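You operate a simulated robot arm through the tools that you are given. There is no shell and no other tool.

You run a simulated two-armed robot. Do the job below in one go: nothing can be reset, and whatever is moved stays where it is left.

JOB
Find the sensor that reads OPEN and swap in the plug marked NEW.
Fine: switch the box on to test and off at the end; the bad plug goes into the rack.

Only the result counts: the job must be done as asked and must still hold three seconds after the hand-in. Knocking over, shifting, dropping, spilling or breaking anything else fails it.

ROBOT AND FRAMES
Two 7-joint arms with fingered hands on one trunk that stands fixed in place. Base frame: the origin is at the foot of the trunk, x ahead of it, y to its left, z up. Readings come in cm, degrees, newtons and seconds.
The left shoulder is at [5.1, 15.2, 114.7], the right one opposite. With the tool pointing down near the work surface each hand reaches from about 42 to 82 cm from the base axis, measured 20 degrees to its own side. Payload 3.8 kg a hand.
Tool frame (each hand has its own): the origin (TCP) lies between the finger pads and is the grasp point; the fingertips stand 3 cm ahead of it; z points along the fingers, y is the line along which they close. The gripper opens to 10.4 cm; its body begins 3.5 cm behind the TCP. The gripper is a hand of 5 fingers: y runs from the thumb to the fingers, the wrist lies at [-1.5, -10.4, -17.8] in the tool frame, and closing takes about 1.5 s.
Orientation is that of the tool frame in the base frame, as [roll, pitch, yaw] about the fixed x, y, z axes, in that order (R = Rz(yaw) Ry(pitch) Rx(roll)). With the fingers straight down and the wrist toward the robot, the tool's x, y and z point along [0, 1, 0], [1, 0, 0] and [0, 0, -1] of the base frame.

CONTROLS
- The arms move only by the tool nudge_tool. It takes "left_steps", "right_steps" or both (then of equal length, played together; a hand with none holds still); each is a list of rows, each a list of 6 numbers: the shift along the tool's x, y, z in units of 400 mm (1.0 is 400 mm), then the turn, a rotation vector about the tool's x, y, z in units of 180 degrees (1.0 is 180 degrees). In form: [[tx, ty, tz, rx, ry, rz], ...]. A call has 1 to 20 rows; each row is the pose to reach, as a shift and turn from the pose commanded when the call began, along the tool's axes at that moment. "left_claw" and "right_claw" are, for a hand that has rows, the closure, from 0 (fully open) to 1 (shut), set as the call begins (left out, the last holds). A call with a number of a shift or a turn outside -1 to 1 is refused whole. A row lasts 0.2 s, in which the tool goes at most 5 cm and 8.6 degrees; a call with a longer step from one row to the next is refused whole, and so is a gripper value outside its range. A pose out of reach is approached as far as the arm can. The call stops where the force on the tool passes 40 N (or 10 N more than at its start, if that is more) or the arm is blocked; 0.2 s more then pass. The fingers move at their own pace (about 7.2 cm/s each) and stop on an object; they squeeze with about 31 N. The grip force told is the motor's: it shows also when the fingers shut on nothing. Time passes only in rows, and 0.2 s behind the last, so rows that repeat a pose let the fingers close. It gives the time, the measured TCP pose, the force on the tool (base axes), the opening and the grip force at its end, in the units of the frame above (readings bear some noise), with the torque about the TCP (base axes, N m) and any sound that the robot's microphone picked up, and new pictures: "pictures" is both (left out), scene, wrist or none (wrist: the cameras of the hands that moved).
- Cameras (640 x 400 px; columns grow to the right, rows downward): "scene" is now at [14.77, -4.29, 130.99]; the picture's right is [-0.44, -0.90, 0.06], its down [-0.44, 0.15, -0.88] and it looks along [0.78, -0.42, -0.46] (base axes); focal length 256 px, centre (320, 200). "left" rides on the left gripper at [-8, -7.8, -14.1] in its tool frame; the picture's right is [-0.78, -0.30, 0.56], its down [0.54, -0.78, 0.33] and it looks along [0.33, 0.56, 0.76] (tool axes); focal length 247 px, centre (320, 200). "right" rides on the right gripper at [8, -7.8, -14.1] in its tool frame; the picture's right is [-0.78, 0.30, -0.56], its down [-0.53, -0.78, 0.33] and it looks along [-0.33, 0.56, 0.76] (tool axes); focal length 247 px, centre (320, 200). There is no depth. A picture from a camera that has moved, and an enlarged one, comes with that camera's place and axes in the base frame and with its lens.
- lift_body(by): moves the trunk up (or, below 0, down) by that many cm; the arms and the scene camera ride with it, the base frame stays. It gives what a move gives, with no picture.
- hand_shape(shape, hand): the hand has 5 fingers and takes this shape, open, in about a second: jaw (thumb against the fingers, like two jaws); tri (thumb and two fingers); tip (a fingertip pinch); poke (one finger out to press); point (the index stretched); flat (the hand flat); cup (the hand cupped); fist (a fist). The gripper value then closes the fingers along that shape, each until it touches; the sizes above hold for jaw. It gives what a move gives, with no picture.
- turn_head(pan, tilt): turns the head with the scene camera to pan (to the left, within 80 degrees either way) and tilt (down, from -29 to 69), counted from straight ahead of the robot (the tilt from the chest, where the trunk bows). It gives what a move gives, and a new picture of the scene camera.
- zoom(camera, box): a new picture of the part [left, top, right, bottom] of that camera's present view, enlarged. No time passes.
- hand_in(): hands the job in; it is judged then, once.

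Nothing tells you positions but the pictures and the camera data. Unless the task says otherwise, let go and move clear before handing in.

The tools are called after "Emit:" by a JSON object that holds its "name" and its "arguments". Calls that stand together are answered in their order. nudge_tool: Moves the arms, as the interface text tells. Its arguments: {"type":"object","properties":{"left_steps":{"type":"array"},"left_claw":{"type":"number"},"right_steps":{"type":"array"},"right_claw":{"type":"number"},"pictures":{"type":"string","enum":["both","scene","wrist","none"]}},"required":[]} The other tools are called the same way: lift_body (by) moves the trunk up or down; hand_shape (shape, hand) gives the hand a shape; turn_head (pan, tilt) turns the head that bears the scene camera; zoom (camera, box) takes an enlarged picture of a part of a camera's view; hand_in () hands the job in.

At the start:

```text
time: 0.0
left_ee_pos: [49.67, -2.45, 119.69]
left_ee_rot: [-179.9, -0.1, 90.1]
left_contact_force: [0.1, -0.1, -0.5]
left_moment: [0.01, -0.03, 0.0]
left_width: 10.36
left_grip_force: 0.1
left_shape: jaw
right_ee_pos: [32.93, -38.29, 115.33]
right_ee_rot: [-180.0, 0.0, 90.0]
right_contact_force: [-0.5, -0.6, -0.5]
right_moment: [0.0, -0.02, 0.06]
right_width: 10.4
right_grip_force: 0.0
right_shape: jaw
trunk travel left (down, up): [-22.5, 23.1]
head pan, tilt (commanded): [-26.4, 20.3]
```

scene: 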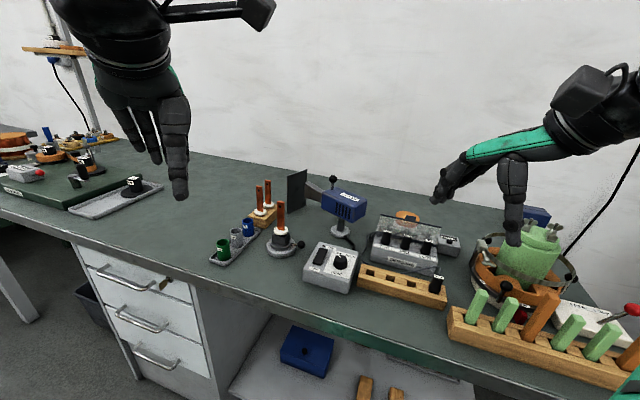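
right: 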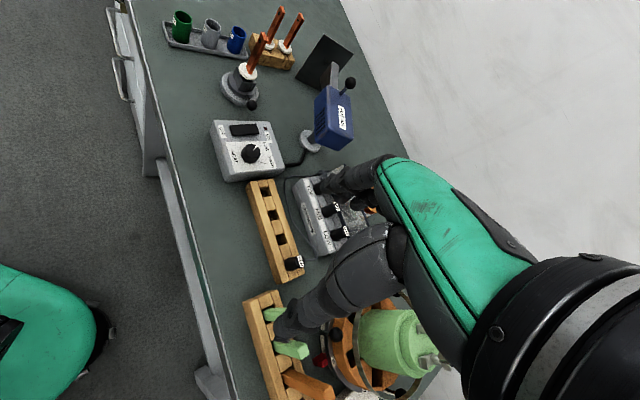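
left: 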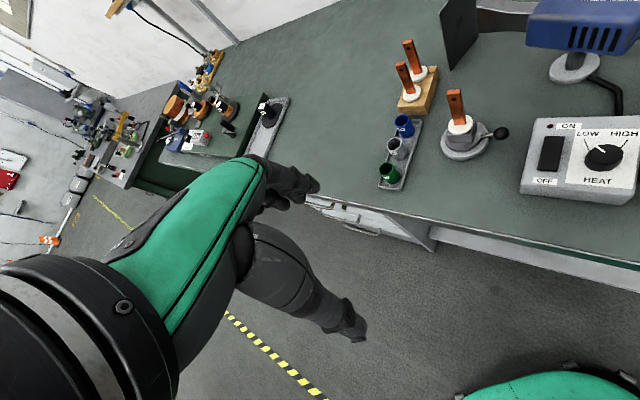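

I see a bench with several stations: a box with plugs and a rack with one plug near the middle right, a heater box, and others. I'll zoom in to find the sensor box, the plug marked NEW and the rack.

Emit:
{"name": "zoom", "arguments": {"camera": "scene", "box": [340, 180, 500, 300]}}

Emit:
{"name": "zoom", "arguments": {"camera": "right", "box": [200, 90, 420, 300]}}

Emit:
{"name": "zoom", "arguments": {"camera": "scene", "box": [0, 120, 200, 250]}}

```text
3.33 times, centred on (420, 240) of scene
camera zoom: at [14.77, -4.29, 130.99], right [-0.44, -0.9, 0.06], down [-0.44, 0.15, -0.88], along [0.78, -0.42, -0.46], focal length 854 px, centre (-13, 67)
```

zoom: 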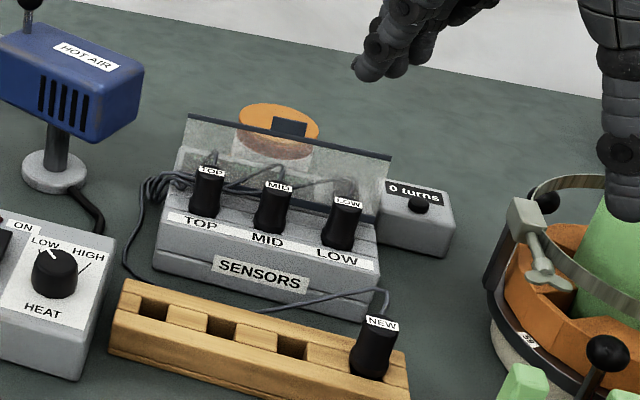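

```text
1.90 times, centred on (310, 195) of right
camera zoom: at [25.23, -30.3, 129.38], right [0.3, -0.78, 0.56], down [-0.78, -0.53, -0.33], along [0.56, -0.33, -0.76], focal length 470 px, centre (339, 210)
```

zoom: 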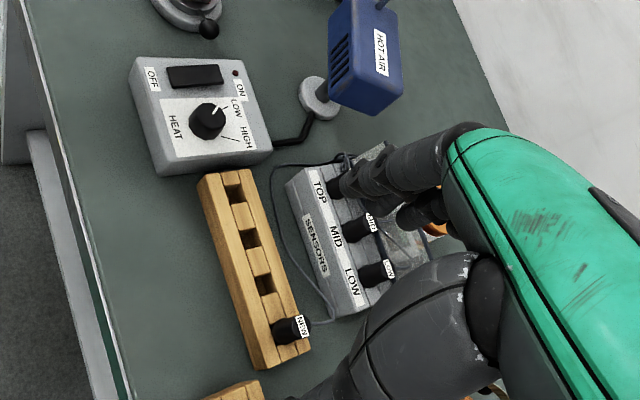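

```text
3.08 times, centred on (100, 185) of scene
camera zoom: at [14.77, -4.29, 130.99], right [-0.44, -0.9, 0.06], down [-0.44, 0.15, -0.88], along [0.78, -0.42, -0.46], focal length 789 px, centre (997, 246)
```

zoom: 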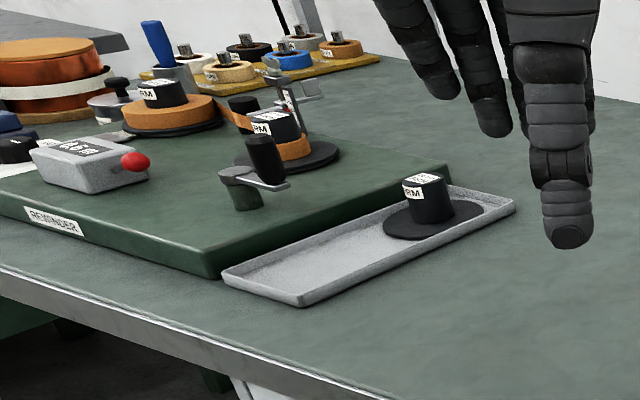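

The SENSORS box holds three plugs (TOP, MID, LOW), and the NEW plug sits in the wooden rack in front of it. I need to find the readout and the switch, so I'll look around to both sides.

Emit:
{"name": "turn_head", "arguments": {"pan": -50, "tilt": 35}}

Emit:
{"name": "turn_head", "arguments": {"pan": -20, "tilt": 35}}

Emit:
{"name": "turn_head", "arguments": {"pan": 15, "tilt": 30}}

Emit:
{"name": "turn_head", "arguments": {"pan": 50, "tilt": 30}}

```text
time: 0.9
left_ee_pos: [49.66, -2.35, 119.74]
left_ee_rot: [-179.9, 0.1, 90.1]
left_contact_force: [-0.4, 0.3, 0.4]
left_moment: [-0.01, 0.03, -0.02]
left_width: 10.4
left_grip_force: 0.1
left_shape: jaw
right_ee_pos: [32.96, -38.29, 115.27]
right_ee_rot: [180.0, 0.0, 89.9]
right_contact_force: [-0.3, -0.4, -0.3]
right_moment: [0.02, -0.02, 0.03]
right_width: 10.35
right_grip_force: 0.1
right_shape: jaw
trunk travel left (down, up): [-22.5, 23.1]
head pan, tilt (commanded): [-50.0, 35.0]
camera scene: at [11.8, -6.89, 129.06], right [-0.76, -0.64, 0.11], down [-0.48, 0.44, -0.76], along [0.44, -0.63, -0.64], focal length 256 px, centre (320, 200)
```

scene: 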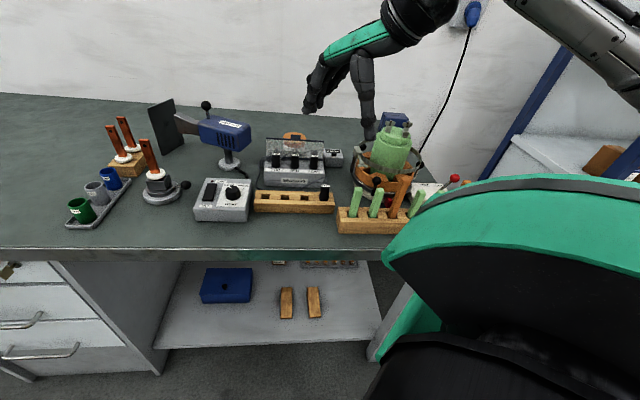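

```text
time: 1.8
left_ee_pos: [49.62, -2.32, 119.81]
left_ee_rot: [-179.9, 0.0, 90.1]
left_contact_force: [-1.2, -0.9, -0.2]
left_moment: [-0.01, 0.03, 0.01]
left_width: 10.39
left_grip_force: 0.0
left_shape: jaw
right_ee_pos: [32.99, -38.27, 115.27]
right_ee_rot: [179.9, 0.0, 90.0]
right_contact_force: [-0.1, 0.6, 0.6]
right_moment: [-0.01, 0.05, 0.0]
right_width: 10.36
right_grip_force: 0.1
right_shape: jaw
trunk travel left (down, up): [-22.5, 23.1]
head pan, tilt (commanded): [-20.0, 35.0]
camera scene: at [14.38, -3.16, 128.68], right [-0.34, -0.94, 0.05], down [-0.65, 0.2, -0.73], along [0.68, -0.28, -0.68], focal length 256 px, centre (320, 200)
```

scene: 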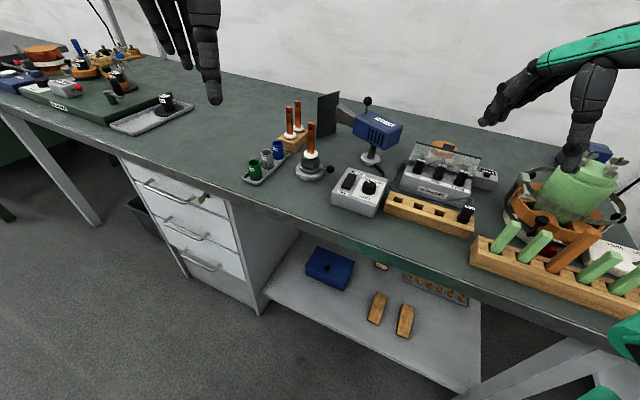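

```text
time: 2.8
left_ee_pos: [49.56, -2.35, 119.72]
left_ee_rot: [-179.9, 0.1, 90.1]
left_contact_force: [0.8, -0.8, 0.4]
left_moment: [0.01, -0.01, 0.0]
left_width: 10.38
left_grip_force: 0.1
left_shape: jaw
right_ee_pos: [33.0, -38.35, 115.22]
right_ee_rot: [-180.0, 0.0, 90.0]
right_contact_force: [0.1, -0.2, -0.3]
right_moment: [-0.01, -0.01, 0.01]
right_width: 10.36
right_grip_force: 0.1
right_shape: jaw
trunk travel left (down, up): [-22.5, 23.1]
head pan, tilt (commanded): [15.0, 30.0]
camera scene: at [14.95, 2.19, 129.39], right [0.26, -0.97, -0.04], down [-0.6, -0.13, -0.79], along [0.76, 0.22, -0.61], focal length 256 px, centre (320, 200)
```

scene: 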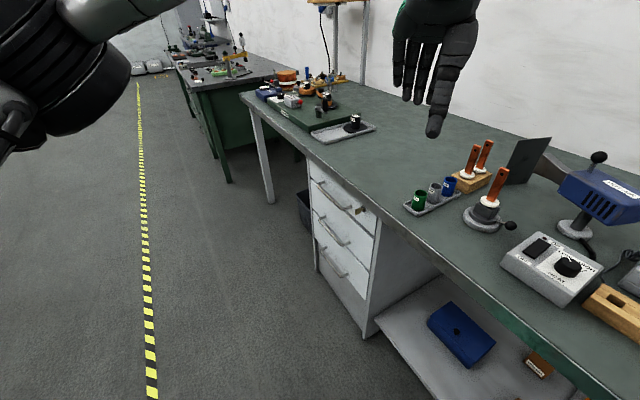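

```text
time: 3.8
left_ee_pos: [49.58, -2.43, 119.78]
left_ee_rot: [-179.9, 0.1, 90.0]
left_contact_force: [0.0, 0.5, 1.0]
left_moment: [0.05, 0.0, 0.02]
left_width: 10.36
left_grip_force: 0.1
left_shape: jaw
right_ee_pos: [32.8, -38.36, 115.27]
right_ee_rot: [179.9, 0.0, 89.9]
right_contact_force: [0.6, -0.5, -0.1]
right_moment: [0.02, -0.01, -0.02]
right_width: 10.35
right_grip_force: 0.0
right_shape: jaw
trunk travel left (down, up): [-22.5, 23.1]
head pan, tilt (commanded): [50.0, 30.0]
camera scene: at [12.06, 6.78, 129.8], right [0.76, -0.64, -0.11], down [-0.44, -0.38, -0.81], along [0.48, 0.66, -0.57], focal length 256 px, centre (320, 200)
```

scene: 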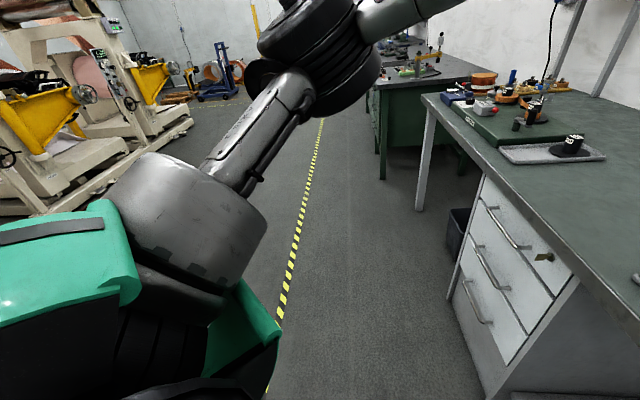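

I haven't spotted an obvious readout yet. I'll look back to the right at the sensor box and the white item beyond the rack.

Emit:
{"name": "turn_head", "arguments": {"pan": -45, "tilt": 35}}

Emit:
{"name": "zoom", "arguments": {"camera": "scene", "box": [180, 110, 380, 235]}}

Emit:
{"name": "zoom", "arguments": {"camera": "scene", "box": [320, 110, 560, 260]}}

```text
time: 5.5
left_ee_pos: [49.54, -2.36, 119.76]
left_ee_rot: [-179.9, 0.1, 90.2]
left_contact_force: [-0.9, -0.3, 0.4]
left_moment: [0.01, 0.02, 0.0]
left_width: 10.34
left_grip_force: 0.1
left_shape: jaw
right_ee_pos: [32.93, -38.34, 115.31]
right_ee_rot: [180.0, 0.1, 90.0]
right_contact_force: [-0.4, 0.4, 0.0]
right_moment: [-0.01, -0.02, 0.01]
right_width: 10.4
right_grip_force: 0.0
right_shape: jaw
trunk travel left (down, up): [-22.5, 23.1]
head pan, tilt (commanded): [-45.0, 35.0]
camera scene: at [12.36, -6.37, 128.97], right [-0.7, -0.71, 0.1], down [-0.52, 0.41, -0.75], along [0.49, -0.58, -0.65], focal length 256 px, centre (320, 200)
```

scene: 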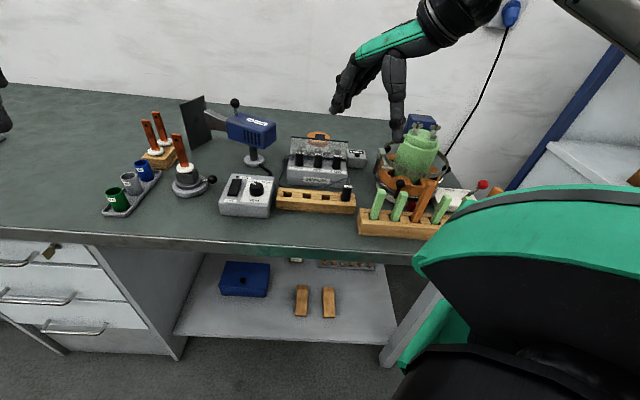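

```text
3.20 times, centred on (280, 172) of scene
camera zoom: at [12.36, -6.37, 128.97], right [-0.7, -0.71, 0.1], down [-0.52, 0.41, -0.75], along [0.49, -0.58, -0.65], focal length 820 px, centre (448, 288)
```

zoom: 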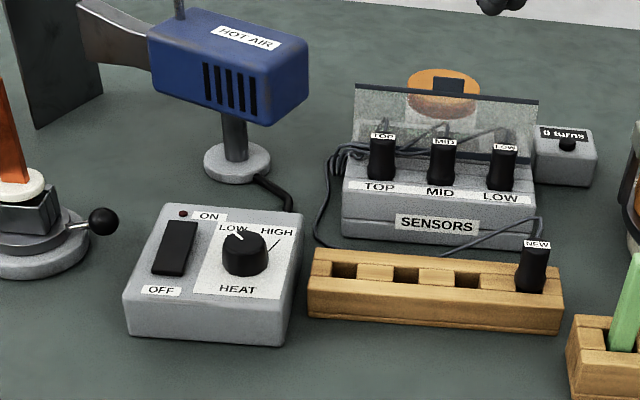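

```text
2.67 times, centred on (440, 185) of scene
camera zoom: at [12.36, -6.37, 128.97], right [-0.7, -0.71, 0.1], down [-0.52, 0.41, -0.75], along [0.49, -0.58, -0.65], focal length 683 px, centre (0, 240)
```

zoom: 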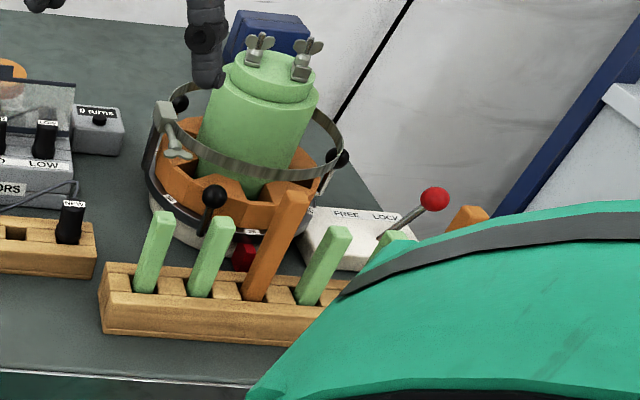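

The SENSORS box shows no display from here. I'll zoom in tighter on it, on its surroundings and on the shelf.

Emit:
{"name": "zoom", "arguments": {"camera": "scene", "box": [270, 125, 380, 195]}}

Emit:
{"name": "zoom", "arguments": {"camera": "scene", "box": [200, 245, 400, 345]}}

Emit:
{"name": "turn_head", "arguments": {"pan": -75, "tilt": 30}}

Emit:
{"name": "zoom", "arguments": {"camera": "right", "box": [290, 140, 400, 270]}}

```text
5.71 times, centred on (325, 160) of scene
camera zoom: at [12.36, -6.37, 128.97], right [-0.7, -0.71, 0.1], down [-0.52, 0.41, -0.75], along [0.49, -0.58, -0.65], focal length 1464 px, centre (291, 429)
```

zoom: 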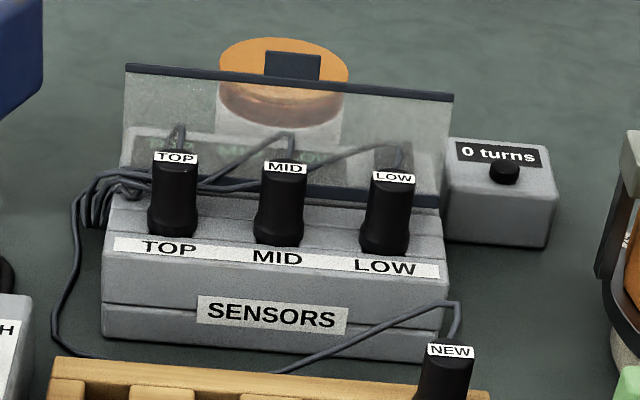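

```text
3.20 times, centred on (300, 295) of scene
camera zoom: at [12.36, -6.37, 128.97], right [-0.7, -0.71, 0.1], down [-0.52, 0.41, -0.75], along [0.49, -0.58, -0.65], focal length 820 px, centre (384, -104)
```

zoom: 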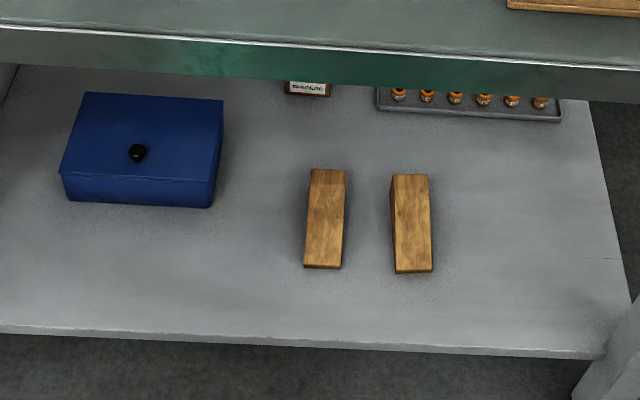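

```text
time: 6.5
left_ee_pos: [49.73, -2.29, 119.91]
left_ee_rot: [-180.0, 0.0, 90.0]
left_contact_force: [0.0, -1.0, -1.1]
left_moment: [0.0, -0.02, 0.01]
left_width: 10.36
left_grip_force: 0.1
left_shape: jaw
right_ee_pos: [32.8, -38.34, 115.23]
right_ee_rot: [-180.0, 0.0, 90.0]
right_contact_force: [0.0, -1.3, 0.5]
right_moment: [-0.05, 0.01, 0.01]
right_width: 10.34
right_grip_force: 0.1
right_shape: jaw
trunk travel left (down, up): [-22.5, 23.1]
head pan, tilt (commanded): [-75.0, 30.0]
camera scene: at [8.62, -8.88, 130.29], right [-0.96, -0.26, 0.14], down [-0.25, 0.48, -0.84], along [0.15, -0.84, -0.53], focal length 256 px, centre (320, 200)
```

scene: 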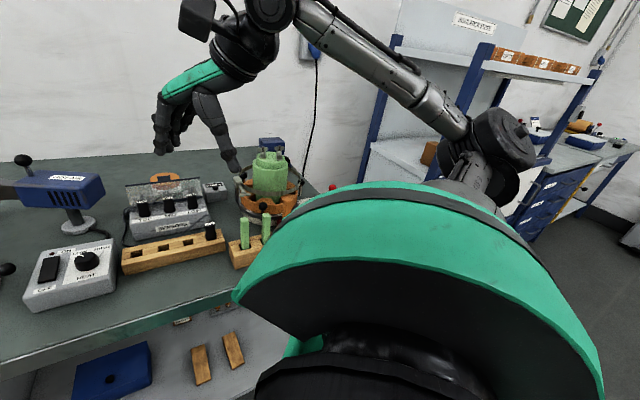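

```text
3.08 times, centred on (345, 205) of right
camera zoom: at [25.23, -30.3, 129.38], right [0.3, -0.78, 0.56], down [-0.78, -0.53, -0.33], along [0.56, -0.33, -0.76], focal length 760 px, centre (243, 185)
```

zoom: 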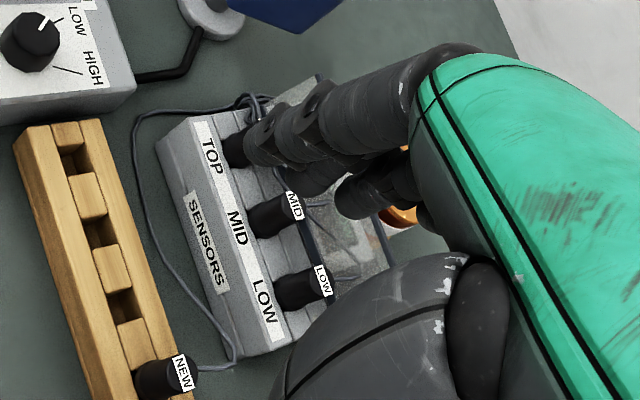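

There seems to be a strip with faint text behind the transparent panel of the SENSORS box. I'll turn back and zoom in as far as I can.

Emit:
{"name": "turn_head", "arguments": {"pan": -48, "tilt": 30}}

Emit:
{"name": "zoom", "arguments": {"camera": "scene", "box": [285, 100, 365, 150]}}

Emit:
{"name": "zoom", "arguments": {"camera": "scene", "box": [285, 125, 365, 175]}}

```text
time: 7.4
left_ee_pos: [49.61, -2.3, 119.73]
left_ee_rot: [-179.9, 0.0, 90.1]
left_contact_force: [-0.4, 0.1, -1.4]
left_moment: [0.0, 0.01, 0.01]
left_width: 10.39
left_grip_force: 0.1
left_shape: jaw
right_ee_pos: [33.03, -38.35, 115.44]
right_ee_rot: [-180.0, 0.0, 90.0]
right_contact_force: [-0.2, -0.4, 0.8]
right_moment: [-0.02, 0.01, 0.03]
right_width: 10.37
right_grip_force: 0.1
right_shape: jaw
trunk travel left (down, up): [-22.5, 23.1]
head pan, tilt (commanded): [-48.0, 30.0]
camera scene: at [12.29, -6.87, 129.77], right [-0.74, -0.67, 0.1], down [-0.45, 0.37, -0.81], along [0.5, -0.64, -0.58], focal length 256 px, centre (320, 200)
```

scene: 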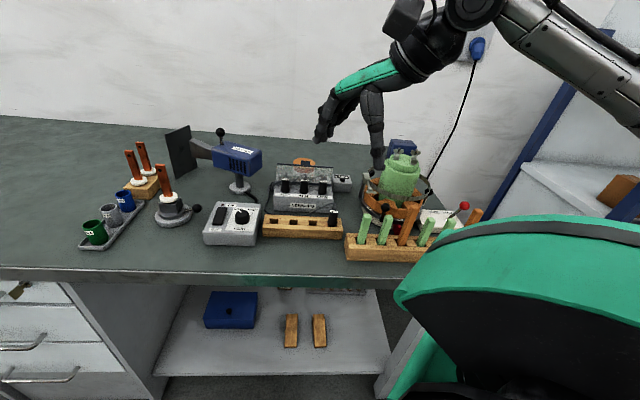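

```text
8.00 times, centred on (325, 125) of scene
camera zoom: at [12.29, -6.87, 129.77], right [-0.74, -0.67, 0.1], down [-0.45, 0.37, -0.81], along [0.5, -0.64, -0.58], focal length 2050 px, centre (280, 800)
```

zoom: 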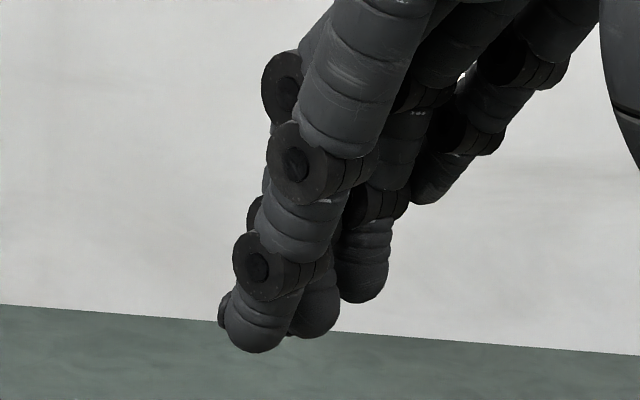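

```text
8.00 times, centred on (325, 150) of scene
camera zoom: at [12.29, -6.87, 129.77], right [-0.74, -0.67, 0.1], down [-0.45, 0.37, -0.81], along [0.5, -0.64, -0.58], focal length 2050 px, centre (280, 600)
```

zoom: 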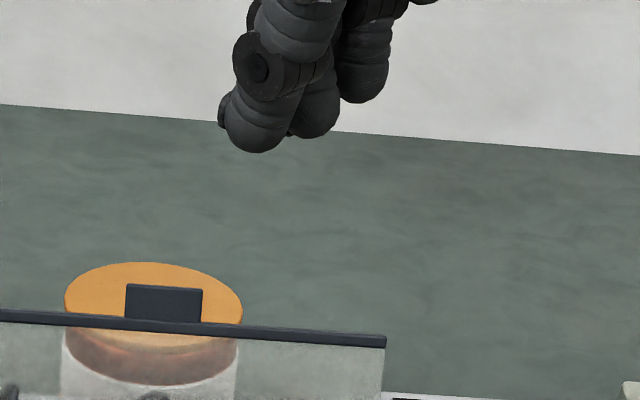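

Emit:
{"name": "zoom", "arguments": {"camera": "scene", "box": [265, 160, 345, 210]}}

Emit:
{"name": "zoom", "arguments": {"camera": "scene", "box": [270, 165, 310, 190]}}

Emit:
{"name": "zoom", "arguments": {"camera": "scene", "box": [340, 135, 500, 235]}}

```text
8.00 times, centred on (305, 185) of scene
camera zoom: at [12.29, -6.87, 129.77], right [-0.74, -0.67, 0.1], down [-0.45, 0.37, -0.81], along [0.5, -0.64, -0.58], focal length 2050 px, centre (440, 320)
```

zoom: 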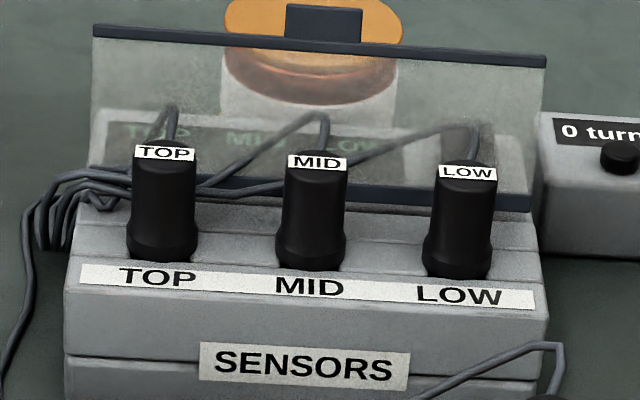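

```text
16.00 times, centred on (290, 178) of scene
camera zoom: at [12.29, -6.87, 129.77], right [-0.74, -0.67, 0.1], down [-0.45, 0.37, -0.81], along [0.5, -0.64, -0.58], focal length 4100 px, centre (800, 560)
```

zoom: 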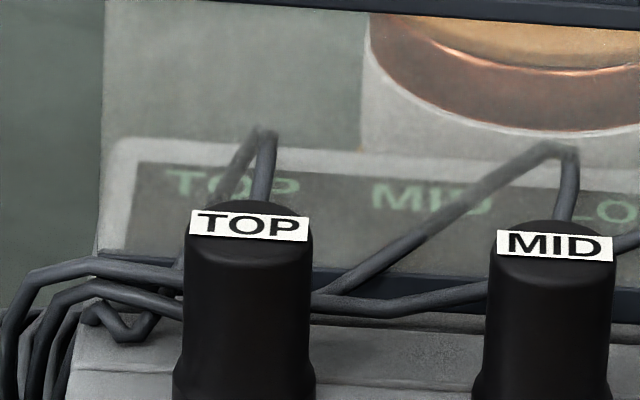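

```text
4.00 times, centred on (420, 185) of scene
camera zoom: at [12.29, -6.87, 129.77], right [-0.74, -0.67, 0.1], down [-0.45, 0.37, -0.81], along [0.5, -0.64, -0.58], focal length 1025 px, centre (-80, 260)
```

zoom: 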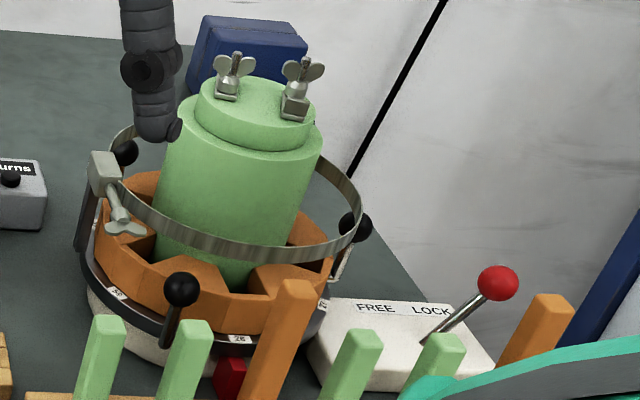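

Behind the clear panel is a readout with green text "TOP MID LOW", half hidden. I'll raise the trunk to look down over the panel.

Emit:
{"name": "lift_body", "arguments": {"by": 22}}

Emit:
{"name": "turn_head", "arguments": {"pan": -45, "tilt": 40}}

```text
time: 9.7
left_ee_pos: [49.61, -2.3, 141.78]
left_ee_rot: [-179.8, 0.0, 90.1]
left_contact_force: [-0.8, 1.1, -0.5]
left_moment: [0.03, 0.01, -0.03]
left_width: 10.37
left_grip_force: 0.0
left_shape: jaw
right_ee_pos: [32.87, -38.41, 137.31]
right_ee_rot: [180.0, 0.0, 90.0]
right_contact_force: [0.1, 0.8, -0.1]
right_moment: [0.01, 0.01, -0.03]
right_width: 10.4
right_grip_force: 0.0
right_shape: jaw
trunk travel left (down, up): [-44.5, 1.1]
head pan, tilt (commanded): [-48.0, 30.0]
```

```text
time: 10.5
left_ee_pos: [49.68, -2.34, 141.87]
left_ee_rot: [-179.9, 0.1, 90.1]
left_contact_force: [0.6, 0.3, -0.1]
left_moment: [0.03, 0.0, -0.04]
left_width: 10.36
left_grip_force: 0.1
left_shape: jaw
right_ee_pos: [32.94, -38.37, 137.16]
right_ee_rot: [180.0, 0.0, 90.0]
right_contact_force: [0.2, 0.3, -0.3]
right_moment: [0.03, -0.05, -0.03]
right_width: 10.38
right_grip_force: 0.1
right_shape: jaw
trunk travel left (down, up): [-44.5, 1.1]
head pan, tilt (commanded): [-45.0, 40.0]
camera scene: at [6.04, -6.17, 151.93], right [-0.71, -0.71, 0.0], down [-0.45, 0.45, -0.77], along [0.54, -0.54, -0.64], focal length 256 px, centre (320, 200)
```

scene: 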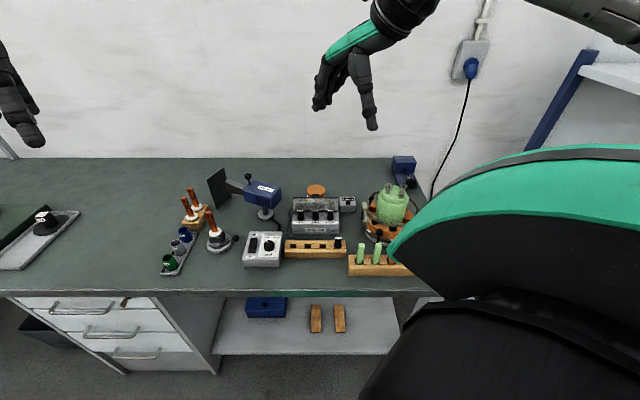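

Emit:
{"name": "zoom", "arguments": {"camera": "scene", "box": [280, 180, 360, 230]}}

Emit:
{"name": "zoom", "arguments": {"camera": "scene", "box": [230, 180, 390, 280]}}

```text
8.00 times, centred on (320, 205) of scene
camera zoom: at [6.04, -6.17, 151.93], right [-0.71, -0.71, 0.0], down [-0.45, 0.45, -0.77], along [0.54, -0.54, -0.64], focal length 2050 px, centre (320, 160)
```

zoom: 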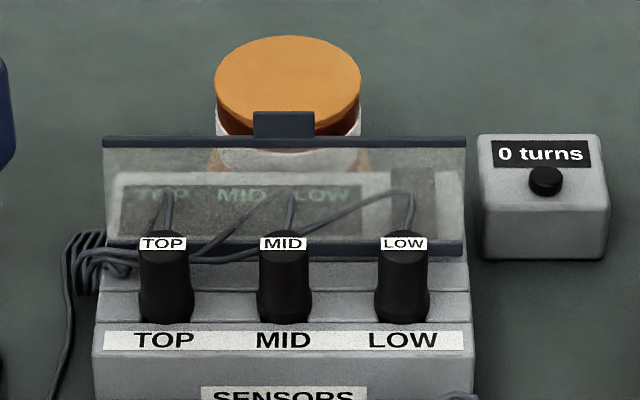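

```text
4.00 times, centred on (310, 230) of scene
camera zoom: at [6.04, -6.17, 151.93], right [-0.71, -0.71, 0.0], down [-0.45, 0.45, -0.77], along [0.54, -0.54, -0.64], focal length 1025 px, centre (360, 80)
```

zoom: 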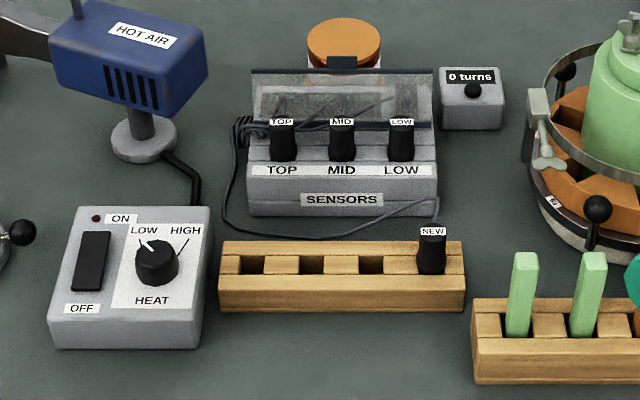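

The clear panel looks like a lid with a tab, covering a readout and probably a switch at its right end. I'll bring the right wrist camera closer, from above and the side, to see this.

Emit:
{"name": "nudge_tool", "arguments": {"right_steps": [[0, 0, 0.05, 0, 0, 0], [-0.05, 0, 0.1, 0, 0, 0], [-0.12, 0.0, 0.15, 0, 0, 0], [-0.2, 0.0, 0.2, 0, 0, 0], [-0.28, 0.0, 0.25, 0, 0, 0], [-0.35, 0.0, 0.28, 0, 0, 0]], "pictures": "both"}}

```text
time: 11.9
left_ee_pos: [49.67, -2.49, 141.85]
left_ee_rot: [-179.9, 0.0, 90.1]
left_contact_force: [-1.1, -0.8, -0.1]
left_moment: [-0.04, -0.02, 0.02]
left_width: 10.36
left_grip_force: 0.0
left_shape: jaw
right_ee_pos: [32.97, -52.5, 126.06]
right_ee_rot: [-180.0, 0.0, 90.1]
right_contact_force: [-0.4, -0.7, 0.2]
right_moment: [0.0, 0.02, 0.04]
right_width: 10.37
right_grip_force: 0.1
right_shape: jaw
trunk travel left (down, up): [-44.5, 1.1]
head pan, tilt (commanded): [-45.0, 40.0]
camera scene: at [6.05, -6.27, 151.92], right [-0.71, -0.71, 0.0], down [-0.46, 0.46, -0.77], along [0.54, -0.54, -0.64], focal length 256 px, centre (320, 200)
camera right: at [25.25, -44.44, 140.09], right [0.3, -0.78, 0.56], down [-0.78, -0.53, -0.33], along [0.56, -0.33, -0.76], focal length 247 px, centre (320, 200)
```

scene: 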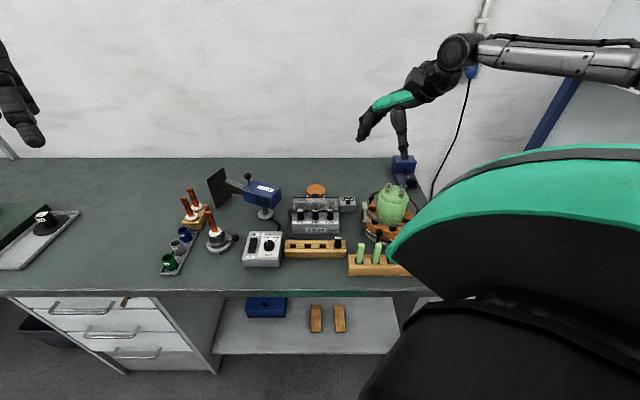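
right: 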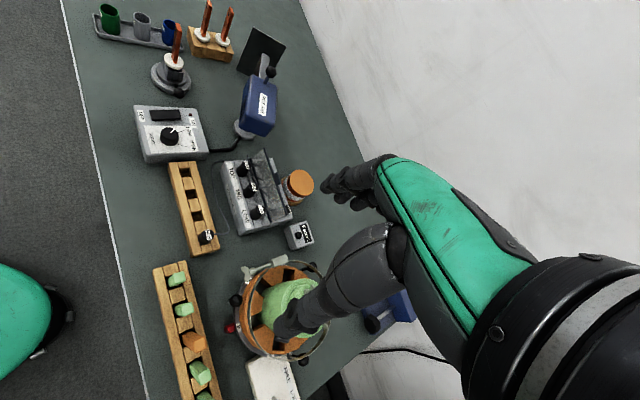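

Emit:
{"name": "zoom", "arguments": {"camera": "right", "box": [205, 135, 325, 255]}}

```text
3.33 times, centred on (265, 195) of right
camera zoom: at [25.25, -44.44, 140.09], right [0.3, -0.78, 0.56], down [-0.78, -0.53, -0.33], along [0.56, -0.33, -0.76], focal length 823 px, centre (503, 217)
```

zoom: 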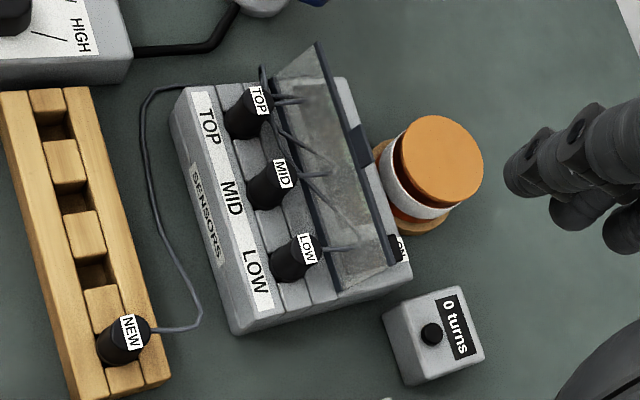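

The lid is hinged along the front and slopes up to the back over the readout, and there is an "ON" label at its back right. I'll use the left wrist camera for a steep view onto the box.

Emit:
{"name": "nudge_tool", "arguments": {"left_steps": [[-0.08, 0.01, 0.07, 0, 0, 0], [-0.16, 0.02, 0.14, 0, 0, 0], [-0.24, 0.03, 0.21, 0, 0, 0], [-0.32, 0.04, 0.28, 0, 0, 0], [-0.4, 0.05, 0.35, 0, 0, 0], [-0.48, 0.06, 0.42, 0, 0, 0], [-0.56, 0.065, 0.49, 0, 0, 0], [-0.64, 0.07, 0.56, 0, 0, 0], [-0.71, 0.08, 0.63, 0, 0, 0], [-0.71, 0.08, 0.63, 0, 0, 0]], "pictures": "both"}}

```text
time: 14.1
left_ee_pos: [50.7, -23.31, 119.51]
left_ee_rot: [-179.9, 0.1, 90.1]
left_contact_force: [0.8, 0.5, -0.9]
left_moment: [0.01, 0.0, 0.0]
left_width: 10.38
left_grip_force: 0.1
left_shape: jaw
left hand out of reach, approached as far as the arm can: row 7, 8, 9, 10
right_ee_pos: [32.95, -52.41, 126.08]
right_ee_rot: [-180.0, -0.1, 90.0]
right_contact_force: [0.5, 0.1, 0.4]
right_moment: [-0.02, 0.03, -0.03]
right_width: 10.38
right_grip_force: 0.0
right_shape: jaw
trunk travel left (down, up): [-44.5, 1.1]
head pan, tilt (commanded): [-45.0, 40.0]
camera scene: at [6.03, -6.18, 151.93], right [-0.71, -0.71, 0.0], down [-0.46, 0.45, -0.77], along [0.54, -0.54, -0.64], focal length 256 px, centre (320, 200)
camera left: at [42.99, -31.33, 133.73], right [-0.3, -0.78, -0.56], down [-0.78, 0.53, -0.33], along [0.55, 0.33, -0.76], focal length 247 px, centre (320, 200)
```

scene: 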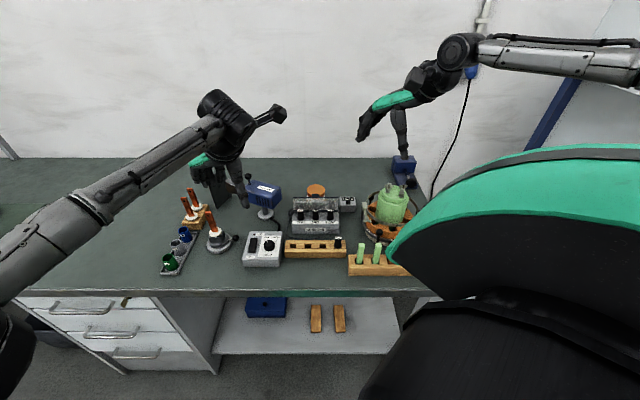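
left: 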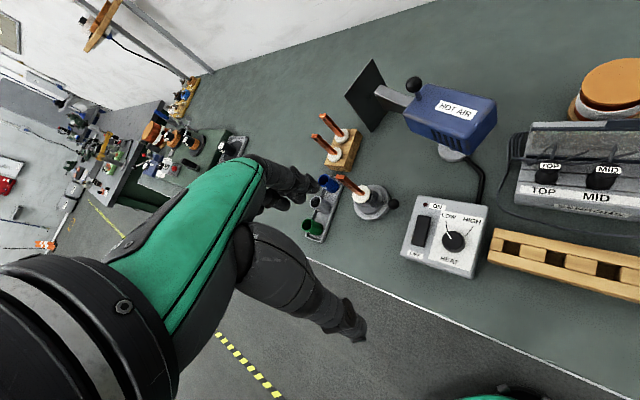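

Emit:
{"name": "zoom", "arguments": {"camera": "left", "box": [500, 50, 640, 230]}}

```text
2.22 times, centred on (570, 140) of left
camera zoom: at [42.99, -31.33, 133.73], right [-0.3, -0.78, -0.56], down [-0.78, 0.53, -0.33], along [0.55, 0.33, -0.76], focal length 549 px, centre (-236, 333)
```

zoom: 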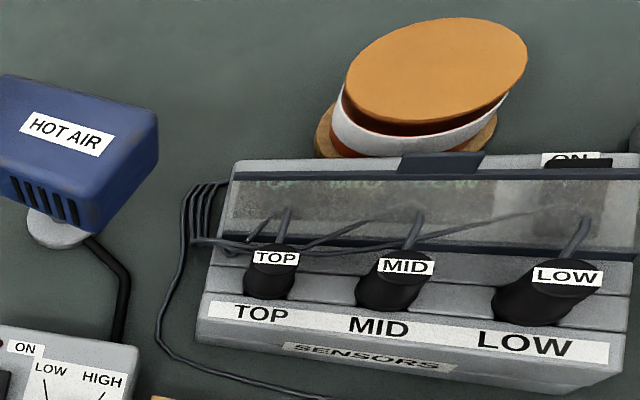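

The lid stands nearly upright behind the plugs, and behind it are the readout and a rocker switch. I'll zoom in for details of the switch and the readout.

Emit:
{"name": "zoom", "arguments": {"camera": "left", "box": [590, 105, 640, 155]}}

Emit:
{"name": "zoom", "arguments": {"camera": "left", "box": [510, 100, 610, 180]}}

Emit:
{"name": "zoom", "arguments": {"camera": "scene", "box": [305, 185, 345, 215]}}

Emit:
{"name": "zoom", "arguments": {"camera": "scene", "box": [290, 185, 330, 215]}}

```text
8.00 times, centred on (615, 130) of left
camera zoom: at [42.99, -31.33, 133.73], right [-0.3, -0.78, -0.56], down [-0.78, 0.53, -0.33], along [0.55, 0.33, -0.76], focal length 1976 px, centre (-2040, 760)
```

zoom: 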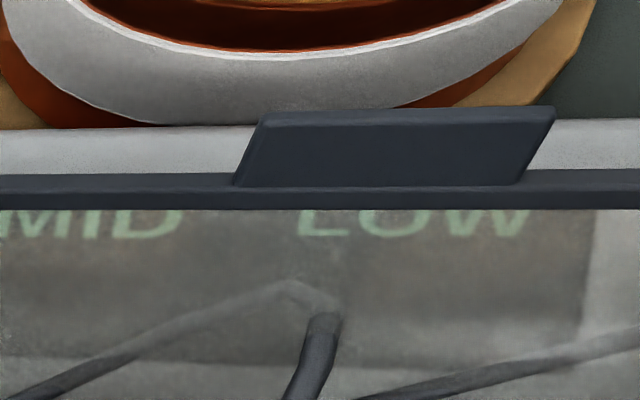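

```text
5.00 times, centred on (560, 140) of left
camera zoom: at [42.99, -31.33, 133.73], right [-0.3, -0.78, -0.56], down [-0.78, 0.53, -0.33], along [0.55, 0.33, -0.76], focal length 1235 px, centre (-880, 500)
```

zoom: 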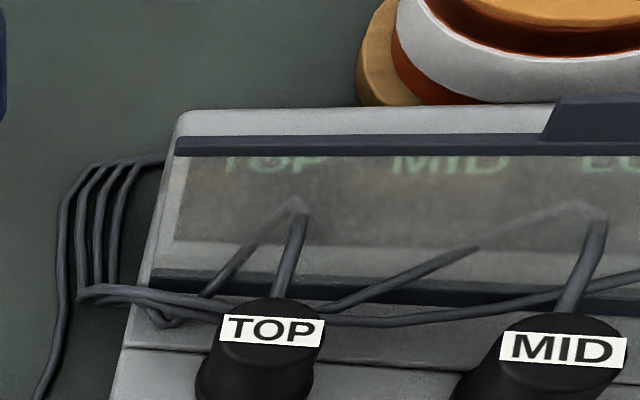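

```text
13.33 times, centred on (325, 200) of scene
camera zoom: at [6.03, -6.18, 151.93], right [-0.71, -0.71, 0.0], down [-0.46, 0.45, -0.77], along [0.54, -0.54, -0.64], focal length 3417 px, centre (253, 200)
```

zoom: 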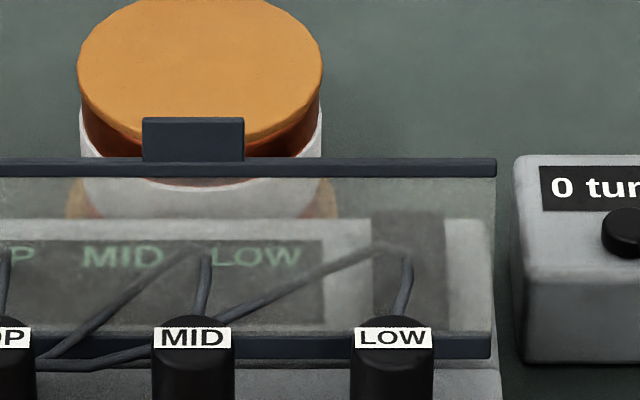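

```text
13.33 times, centred on (310, 200) of scene
camera zoom: at [6.03, -6.18, 151.93], right [-0.71, -0.71, 0.0], down [-0.46, 0.45, -0.77], along [0.54, -0.54, -0.64], focal length 3417 px, centre (453, 200)
```

zoom: 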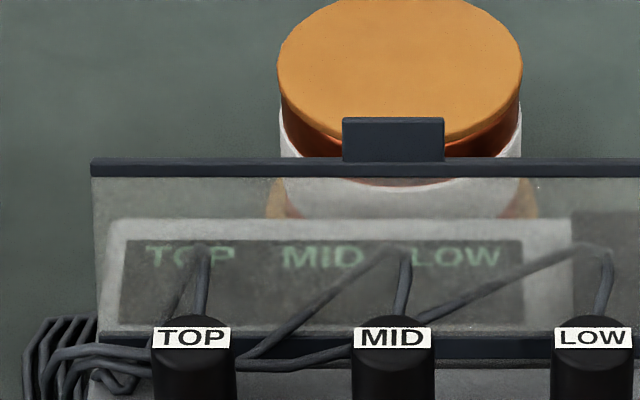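

The readout is dark for now and only shows the headings, so the box needs switching on with the rocker behind the lid, around base [53,-58.5,92]. I'll put the right hand in poke shape and turn it square to the bench, staying high.

Emit:
{"name": "hand_shape", "arguments": {"shape": "poke", "hand": "right"}}

Emit:
{"name": "nudge_tool", "arguments": {"right_steps": [[0, 0.0, 0, 0, 0, 0.0417], [0, 0.0, 0, 0, 0, 0.0833], [0, 0.0, 0, 0, 0, 0.125], [0, 0.0, 0, 0, 0, 0.1667], [0, 0.0, 0, 0, 0, 0.2083], [0, 0.0, 0, 0, 0, 0.25], [0, 0.0, 0, 0, 0, 0.25]], "pictures": "both"}}

```text
time: 15.0
left_ee_pos: [50.72, -23.32, 119.59]
left_ee_rot: [-179.9, 0.1, 90.1]
left_contact_force: [-0.7, 0.9, -0.5]
left_moment: [-0.02, -0.01, 0.0]
left_width: 10.37
left_grip_force: 0.1
left_shape: jaw
right_ee_pos: [32.98, -52.25, 126.08]
right_ee_rot: [-180.0, -0.1, 90.0]
right_contact_force: [0.0, -0.3, 0.1]
right_moment: [0.0, -0.01, 0.01]
right_width: 0.0
right_grip_force: 0.2
right_shape: poke
trunk travel left (down, up): [-44.5, 1.1]
head pan, tilt (commanded): [-45.0, 40.0]
```

```text
time: 16.6
left_ee_pos: [50.69, -23.25, 119.43]
left_ee_rot: [-179.9, 0.1, 90.1]
left_contact_force: [0.1, 0.4, 1.3]
left_moment: [0.03, 0.0, 0.04]
left_width: 10.37
left_grip_force: 0.1
left_shape: jaw
right_ee_pos: [32.95, -52.4, 126.09]
right_ee_rot: [179.9, 0.0, 44.9]
right_contact_force: [0.5, -0.7, 0.4]
right_moment: [0.01, 0.01, 0.0]
right_width: 0.02
right_grip_force: 0.1
right_shape: poke
trunk travel left (down, up): [-44.5, 1.1]
head pan, tilt (commanded): [-45.0, 40.0]
camera scene: at [6.03, -6.18, 151.93], right [-0.71, -0.71, 0.0], down [-0.46, 0.45, -0.77], along [0.54, -0.54, -0.64], focal length 256 px, centre (320, 200)
camera right: at [33.16, -41.17, 140.18], right [-0.34, -0.76, 0.56], down [-0.93, 0.17, -0.33], along [0.16, -0.63, -0.76], focal length 247 px, centre (320, 200)
```

scene: 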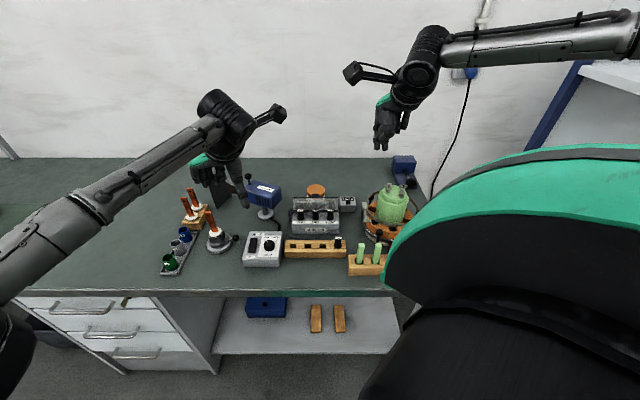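
right: 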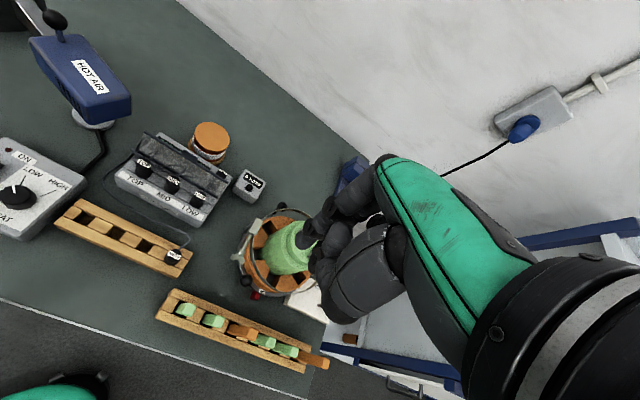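

Emit:
{"name": "zoom", "arguments": {"camera": "right", "box": [270, 150, 430, 330]}}

Emit:
{"name": "zoom", "arguments": {"camera": "scene", "box": [340, 70, 440, 170]}}

Emit:
{"name": "zoom", "arguments": {"camera": "right", "box": [90, 110, 280, 230]}}

```text
2.22 times, centred on (350, 240) of right
camera zoom: at [33.16, -41.17, 140.18], right [-0.34, -0.76, 0.56], down [-0.93, 0.17, -0.33], along [0.16, -0.63, -0.76], focal length 549 px, centre (253, 111)
```

zoom: 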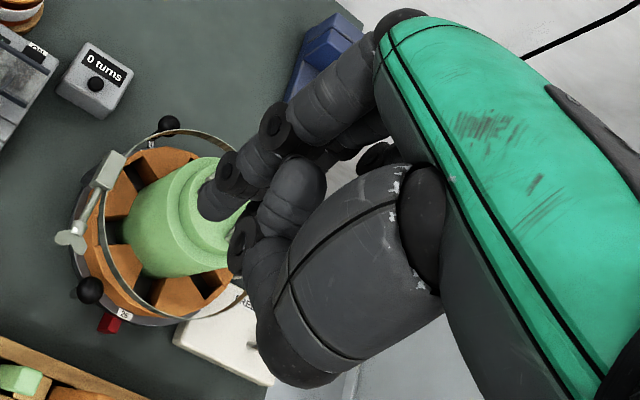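

```text
4.00 times, centred on (390, 120) of scene
camera zoom: at [6.03, -6.18, 151.93], right [-0.71, -0.71, 0.0], down [-0.46, 0.45, -0.77], along [0.54, -0.54, -0.64], focal length 1025 px, centre (40, 520)
```

zoom: 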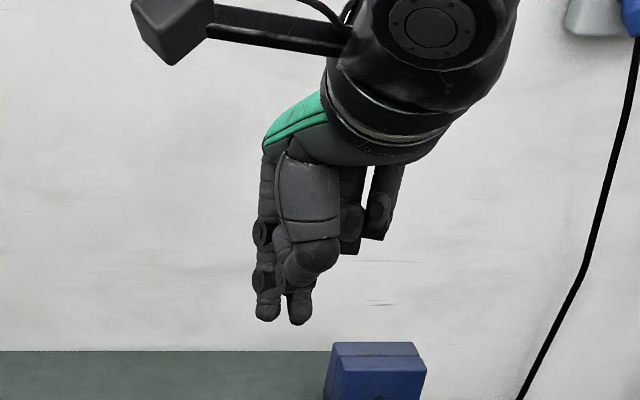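

```text
3.33 times, centred on (185, 170) of right
camera zoom: at [33.16, -41.17, 140.18], right [-0.34, -0.76, 0.56], down [-0.93, 0.17, -0.33], along [0.16, -0.63, -0.76], focal length 823 px, centre (770, 300)
```

zoom: 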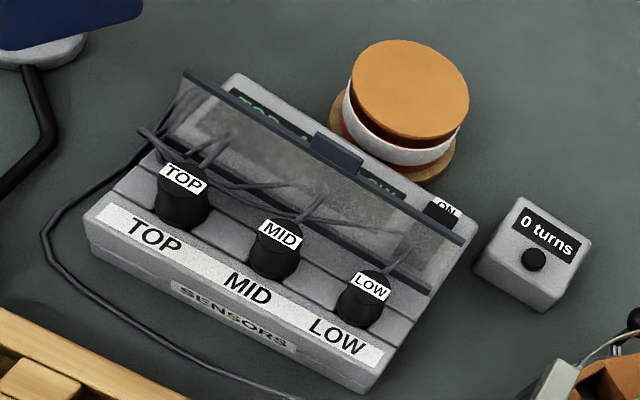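

The poke shape leaves the thumb close beside the index finger, which could hit the lid. I'll see what the point shape looks like.

Emit:
{"name": "hand_shape", "arguments": {"shape": "point", "hand": "right"}}

Emit:
{"name": "zoom", "arguments": {"camera": "right", "box": [270, 150, 430, 330]}}

Emit:
{"name": "zoom", "arguments": {"camera": "scene", "box": [340, 70, 440, 170]}}

```text
time: 17.5
left_ee_pos: [50.66, -23.3, 119.47]
left_ee_rot: [-179.8, 0.0, 90.1]
left_contact_force: [0.4, 0.2, -0.1]
left_moment: [0.03, -0.02, -0.03]
left_width: 10.36
left_grip_force: 0.0
left_shape: jaw
right_ee_pos: [32.78, -52.36, 126.11]
right_ee_rot: [-180.0, 0.0, 45.1]
right_contact_force: [-0.3, 0.6, 0.6]
right_moment: [-0.01, 0.01, -0.01]
right_width: 0.01
right_grip_force: 0.0
right_shape: point
trunk travel left (down, up): [-44.5, 1.1]
head pan, tilt (commanded): [-45.0, 40.0]
```

```text
2.22 times, centred on (350, 240) of right
camera zoom: at [33.15, -41.17, 140.19], right [-0.34, -0.76, 0.56], down [-0.93, 0.17, -0.33], along [0.16, -0.63, -0.76], focal length 549 px, centre (253, 111)
```

zoom: 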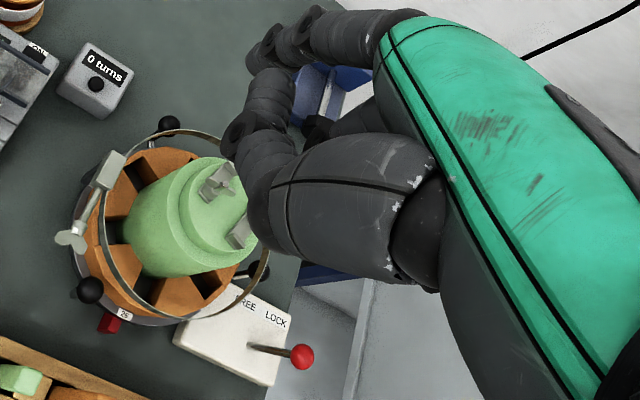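

```text
4.00 times, centred on (390, 120) of scene
camera zoom: at [6.03, -6.17, 151.93], right [-0.71, -0.71, 0.0], down [-0.46, 0.45, -0.77], along [0.54, -0.54, -0.64], focal length 1025 px, centre (40, 520)
```

zoom: 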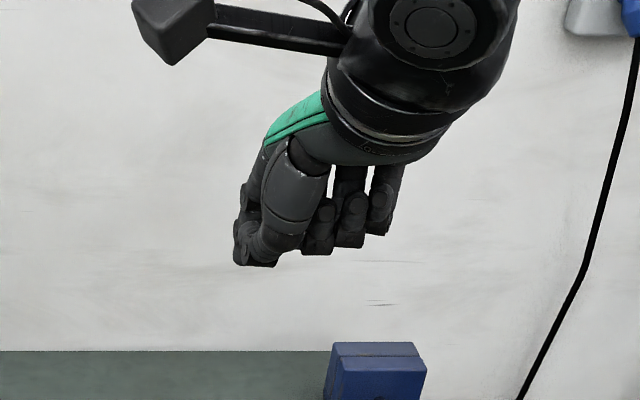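

Point sticks the index out forward, so poke suits better with the thumb turned to the side. I'll go back to poke and test whether the wrist can yaw so that the thumb lies along the bench.

Emit:
{"name": "hand_shape", "arguments": {"shape": "poke", "hand": "right"}}

Emit:
{"name": "nudge_tool", "arguments": {"right_steps": [[0, 0, 0, 0, 0, -0.045], [0, 0, 0, 0, 0, -0.09], [0, 0, 0, 0, 0, -0.135], [0, 0, 0, 0, 0, -0.18], [0, 0, 0, 0, 0, -0.225], [0, 0, 0, 0, 0, -0.27], [0, 0, 0, 0, 0, -0.315], [0, 0, 0, 0, 0, -0.36], [0, 0, 0, 0, 0, -0.405], [0, 0, 0, 0, 0, -0.45], [0, 0, 0, 0, 0, -0.5], [0, 0, 0, 0, 0, -0.5]], "pictures": "both"}}

```text
time: 18.4
left_ee_pos: [50.64, -23.32, 119.59]
left_ee_rot: [-179.9, 0.1, 90.1]
left_contact_force: [-0.5, 0.4, 0.3]
left_moment: [0.03, -0.02, 0.03]
left_width: 10.39
left_grip_force: 0.1
left_shape: jaw
right_ee_pos: [32.97, -52.27, 126.22]
right_ee_rot: [-180.0, -0.1, 45.0]
right_contact_force: [-0.3, -0.6, -0.5]
right_moment: [-0.02, -0.02, 0.01]
right_width: 0.0
right_grip_force: 0.2
right_shape: poke
trunk travel left (down, up): [-44.5, 1.1]
head pan, tilt (commanded): [-45.0, 40.0]
```

```text
refused: row 11 steps farther than a row can; nothing moved
```

Emit:
{"name": "nudge_tool", "arguments": {"right_steps": [[0, 0, 0, 0, 0, -0.045], [0, 0, 0, 0, 0, -0.09], [0, 0, 0, 0, 0, -0.135], [0, 0, 0, 0, 0, -0.18], [0, 0, 0, 0, 0, -0.225], [0, 0, 0, 0, 0, -0.27], [0, 0, 0, 0, 0, -0.315], [0, 0, 0, 0, 0, -0.36], [0, 0, 0, 0, 0, -0.405], [0, 0, 0, 0, 0, -0.45], [0, 0, 0, 0, 0, -0.49], [0, 0, 0, 0, 0, -0.49]], "pictures": "both"}}

```text
time: 21.0
left_ee_pos: [50.71, -23.42, 119.57]
left_ee_rot: [-179.9, 0.1, 90.1]
left_contact_force: [0.2, -0.3, -1.1]
left_moment: [0.01, -0.01, -0.03]
left_width: 10.35
left_grip_force: 0.0
left_shape: jaw
right_ee_pos: [32.9, -52.43, 126.15]
right_ee_rot: [179.9, -0.1, 133.3]
right_contact_force: [-0.8, 0.3, -0.5]
right_moment: [-0.01, 0.0, 0.01]
right_width: 0.02
right_grip_force: 0.0
right_shape: poke
trunk travel left (down, up): [-44.5, 1.1]
head pan, tilt (commanded): [-45.0, 40.0]
camera scene: at [6.02, -6.17, 151.93], right [-0.71, -0.71, 0.0], down [-0.45, 0.45, -0.77], along [0.54, -0.54, -0.64], focal length 256 px, centre (320, 200)
camera right: at [21.82, -51.81, 140.21], right [0.75, -0.36, 0.56], down [-0.2, -0.92, -0.33], along [0.63, 0.14, -0.76], focal length 247 px, centre (320, 200)
```

scene: 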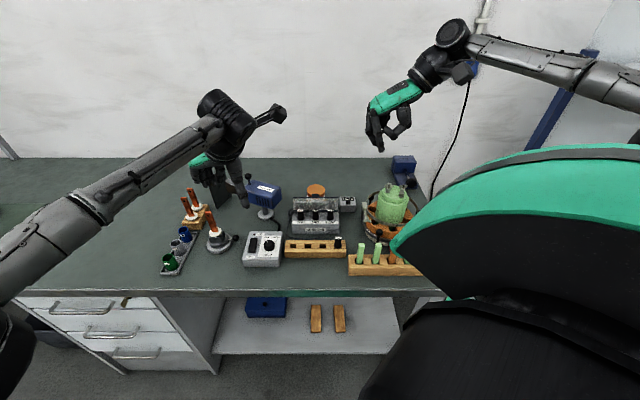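
right: 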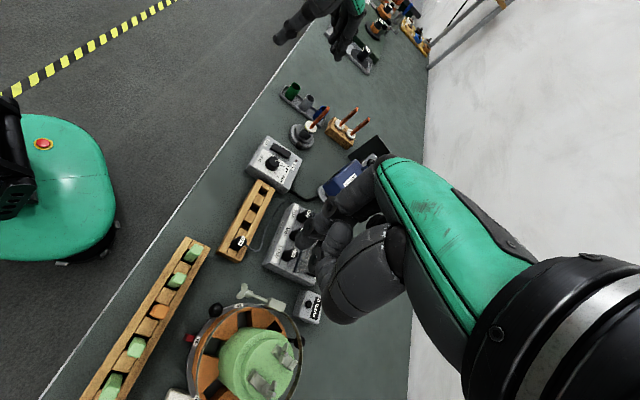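

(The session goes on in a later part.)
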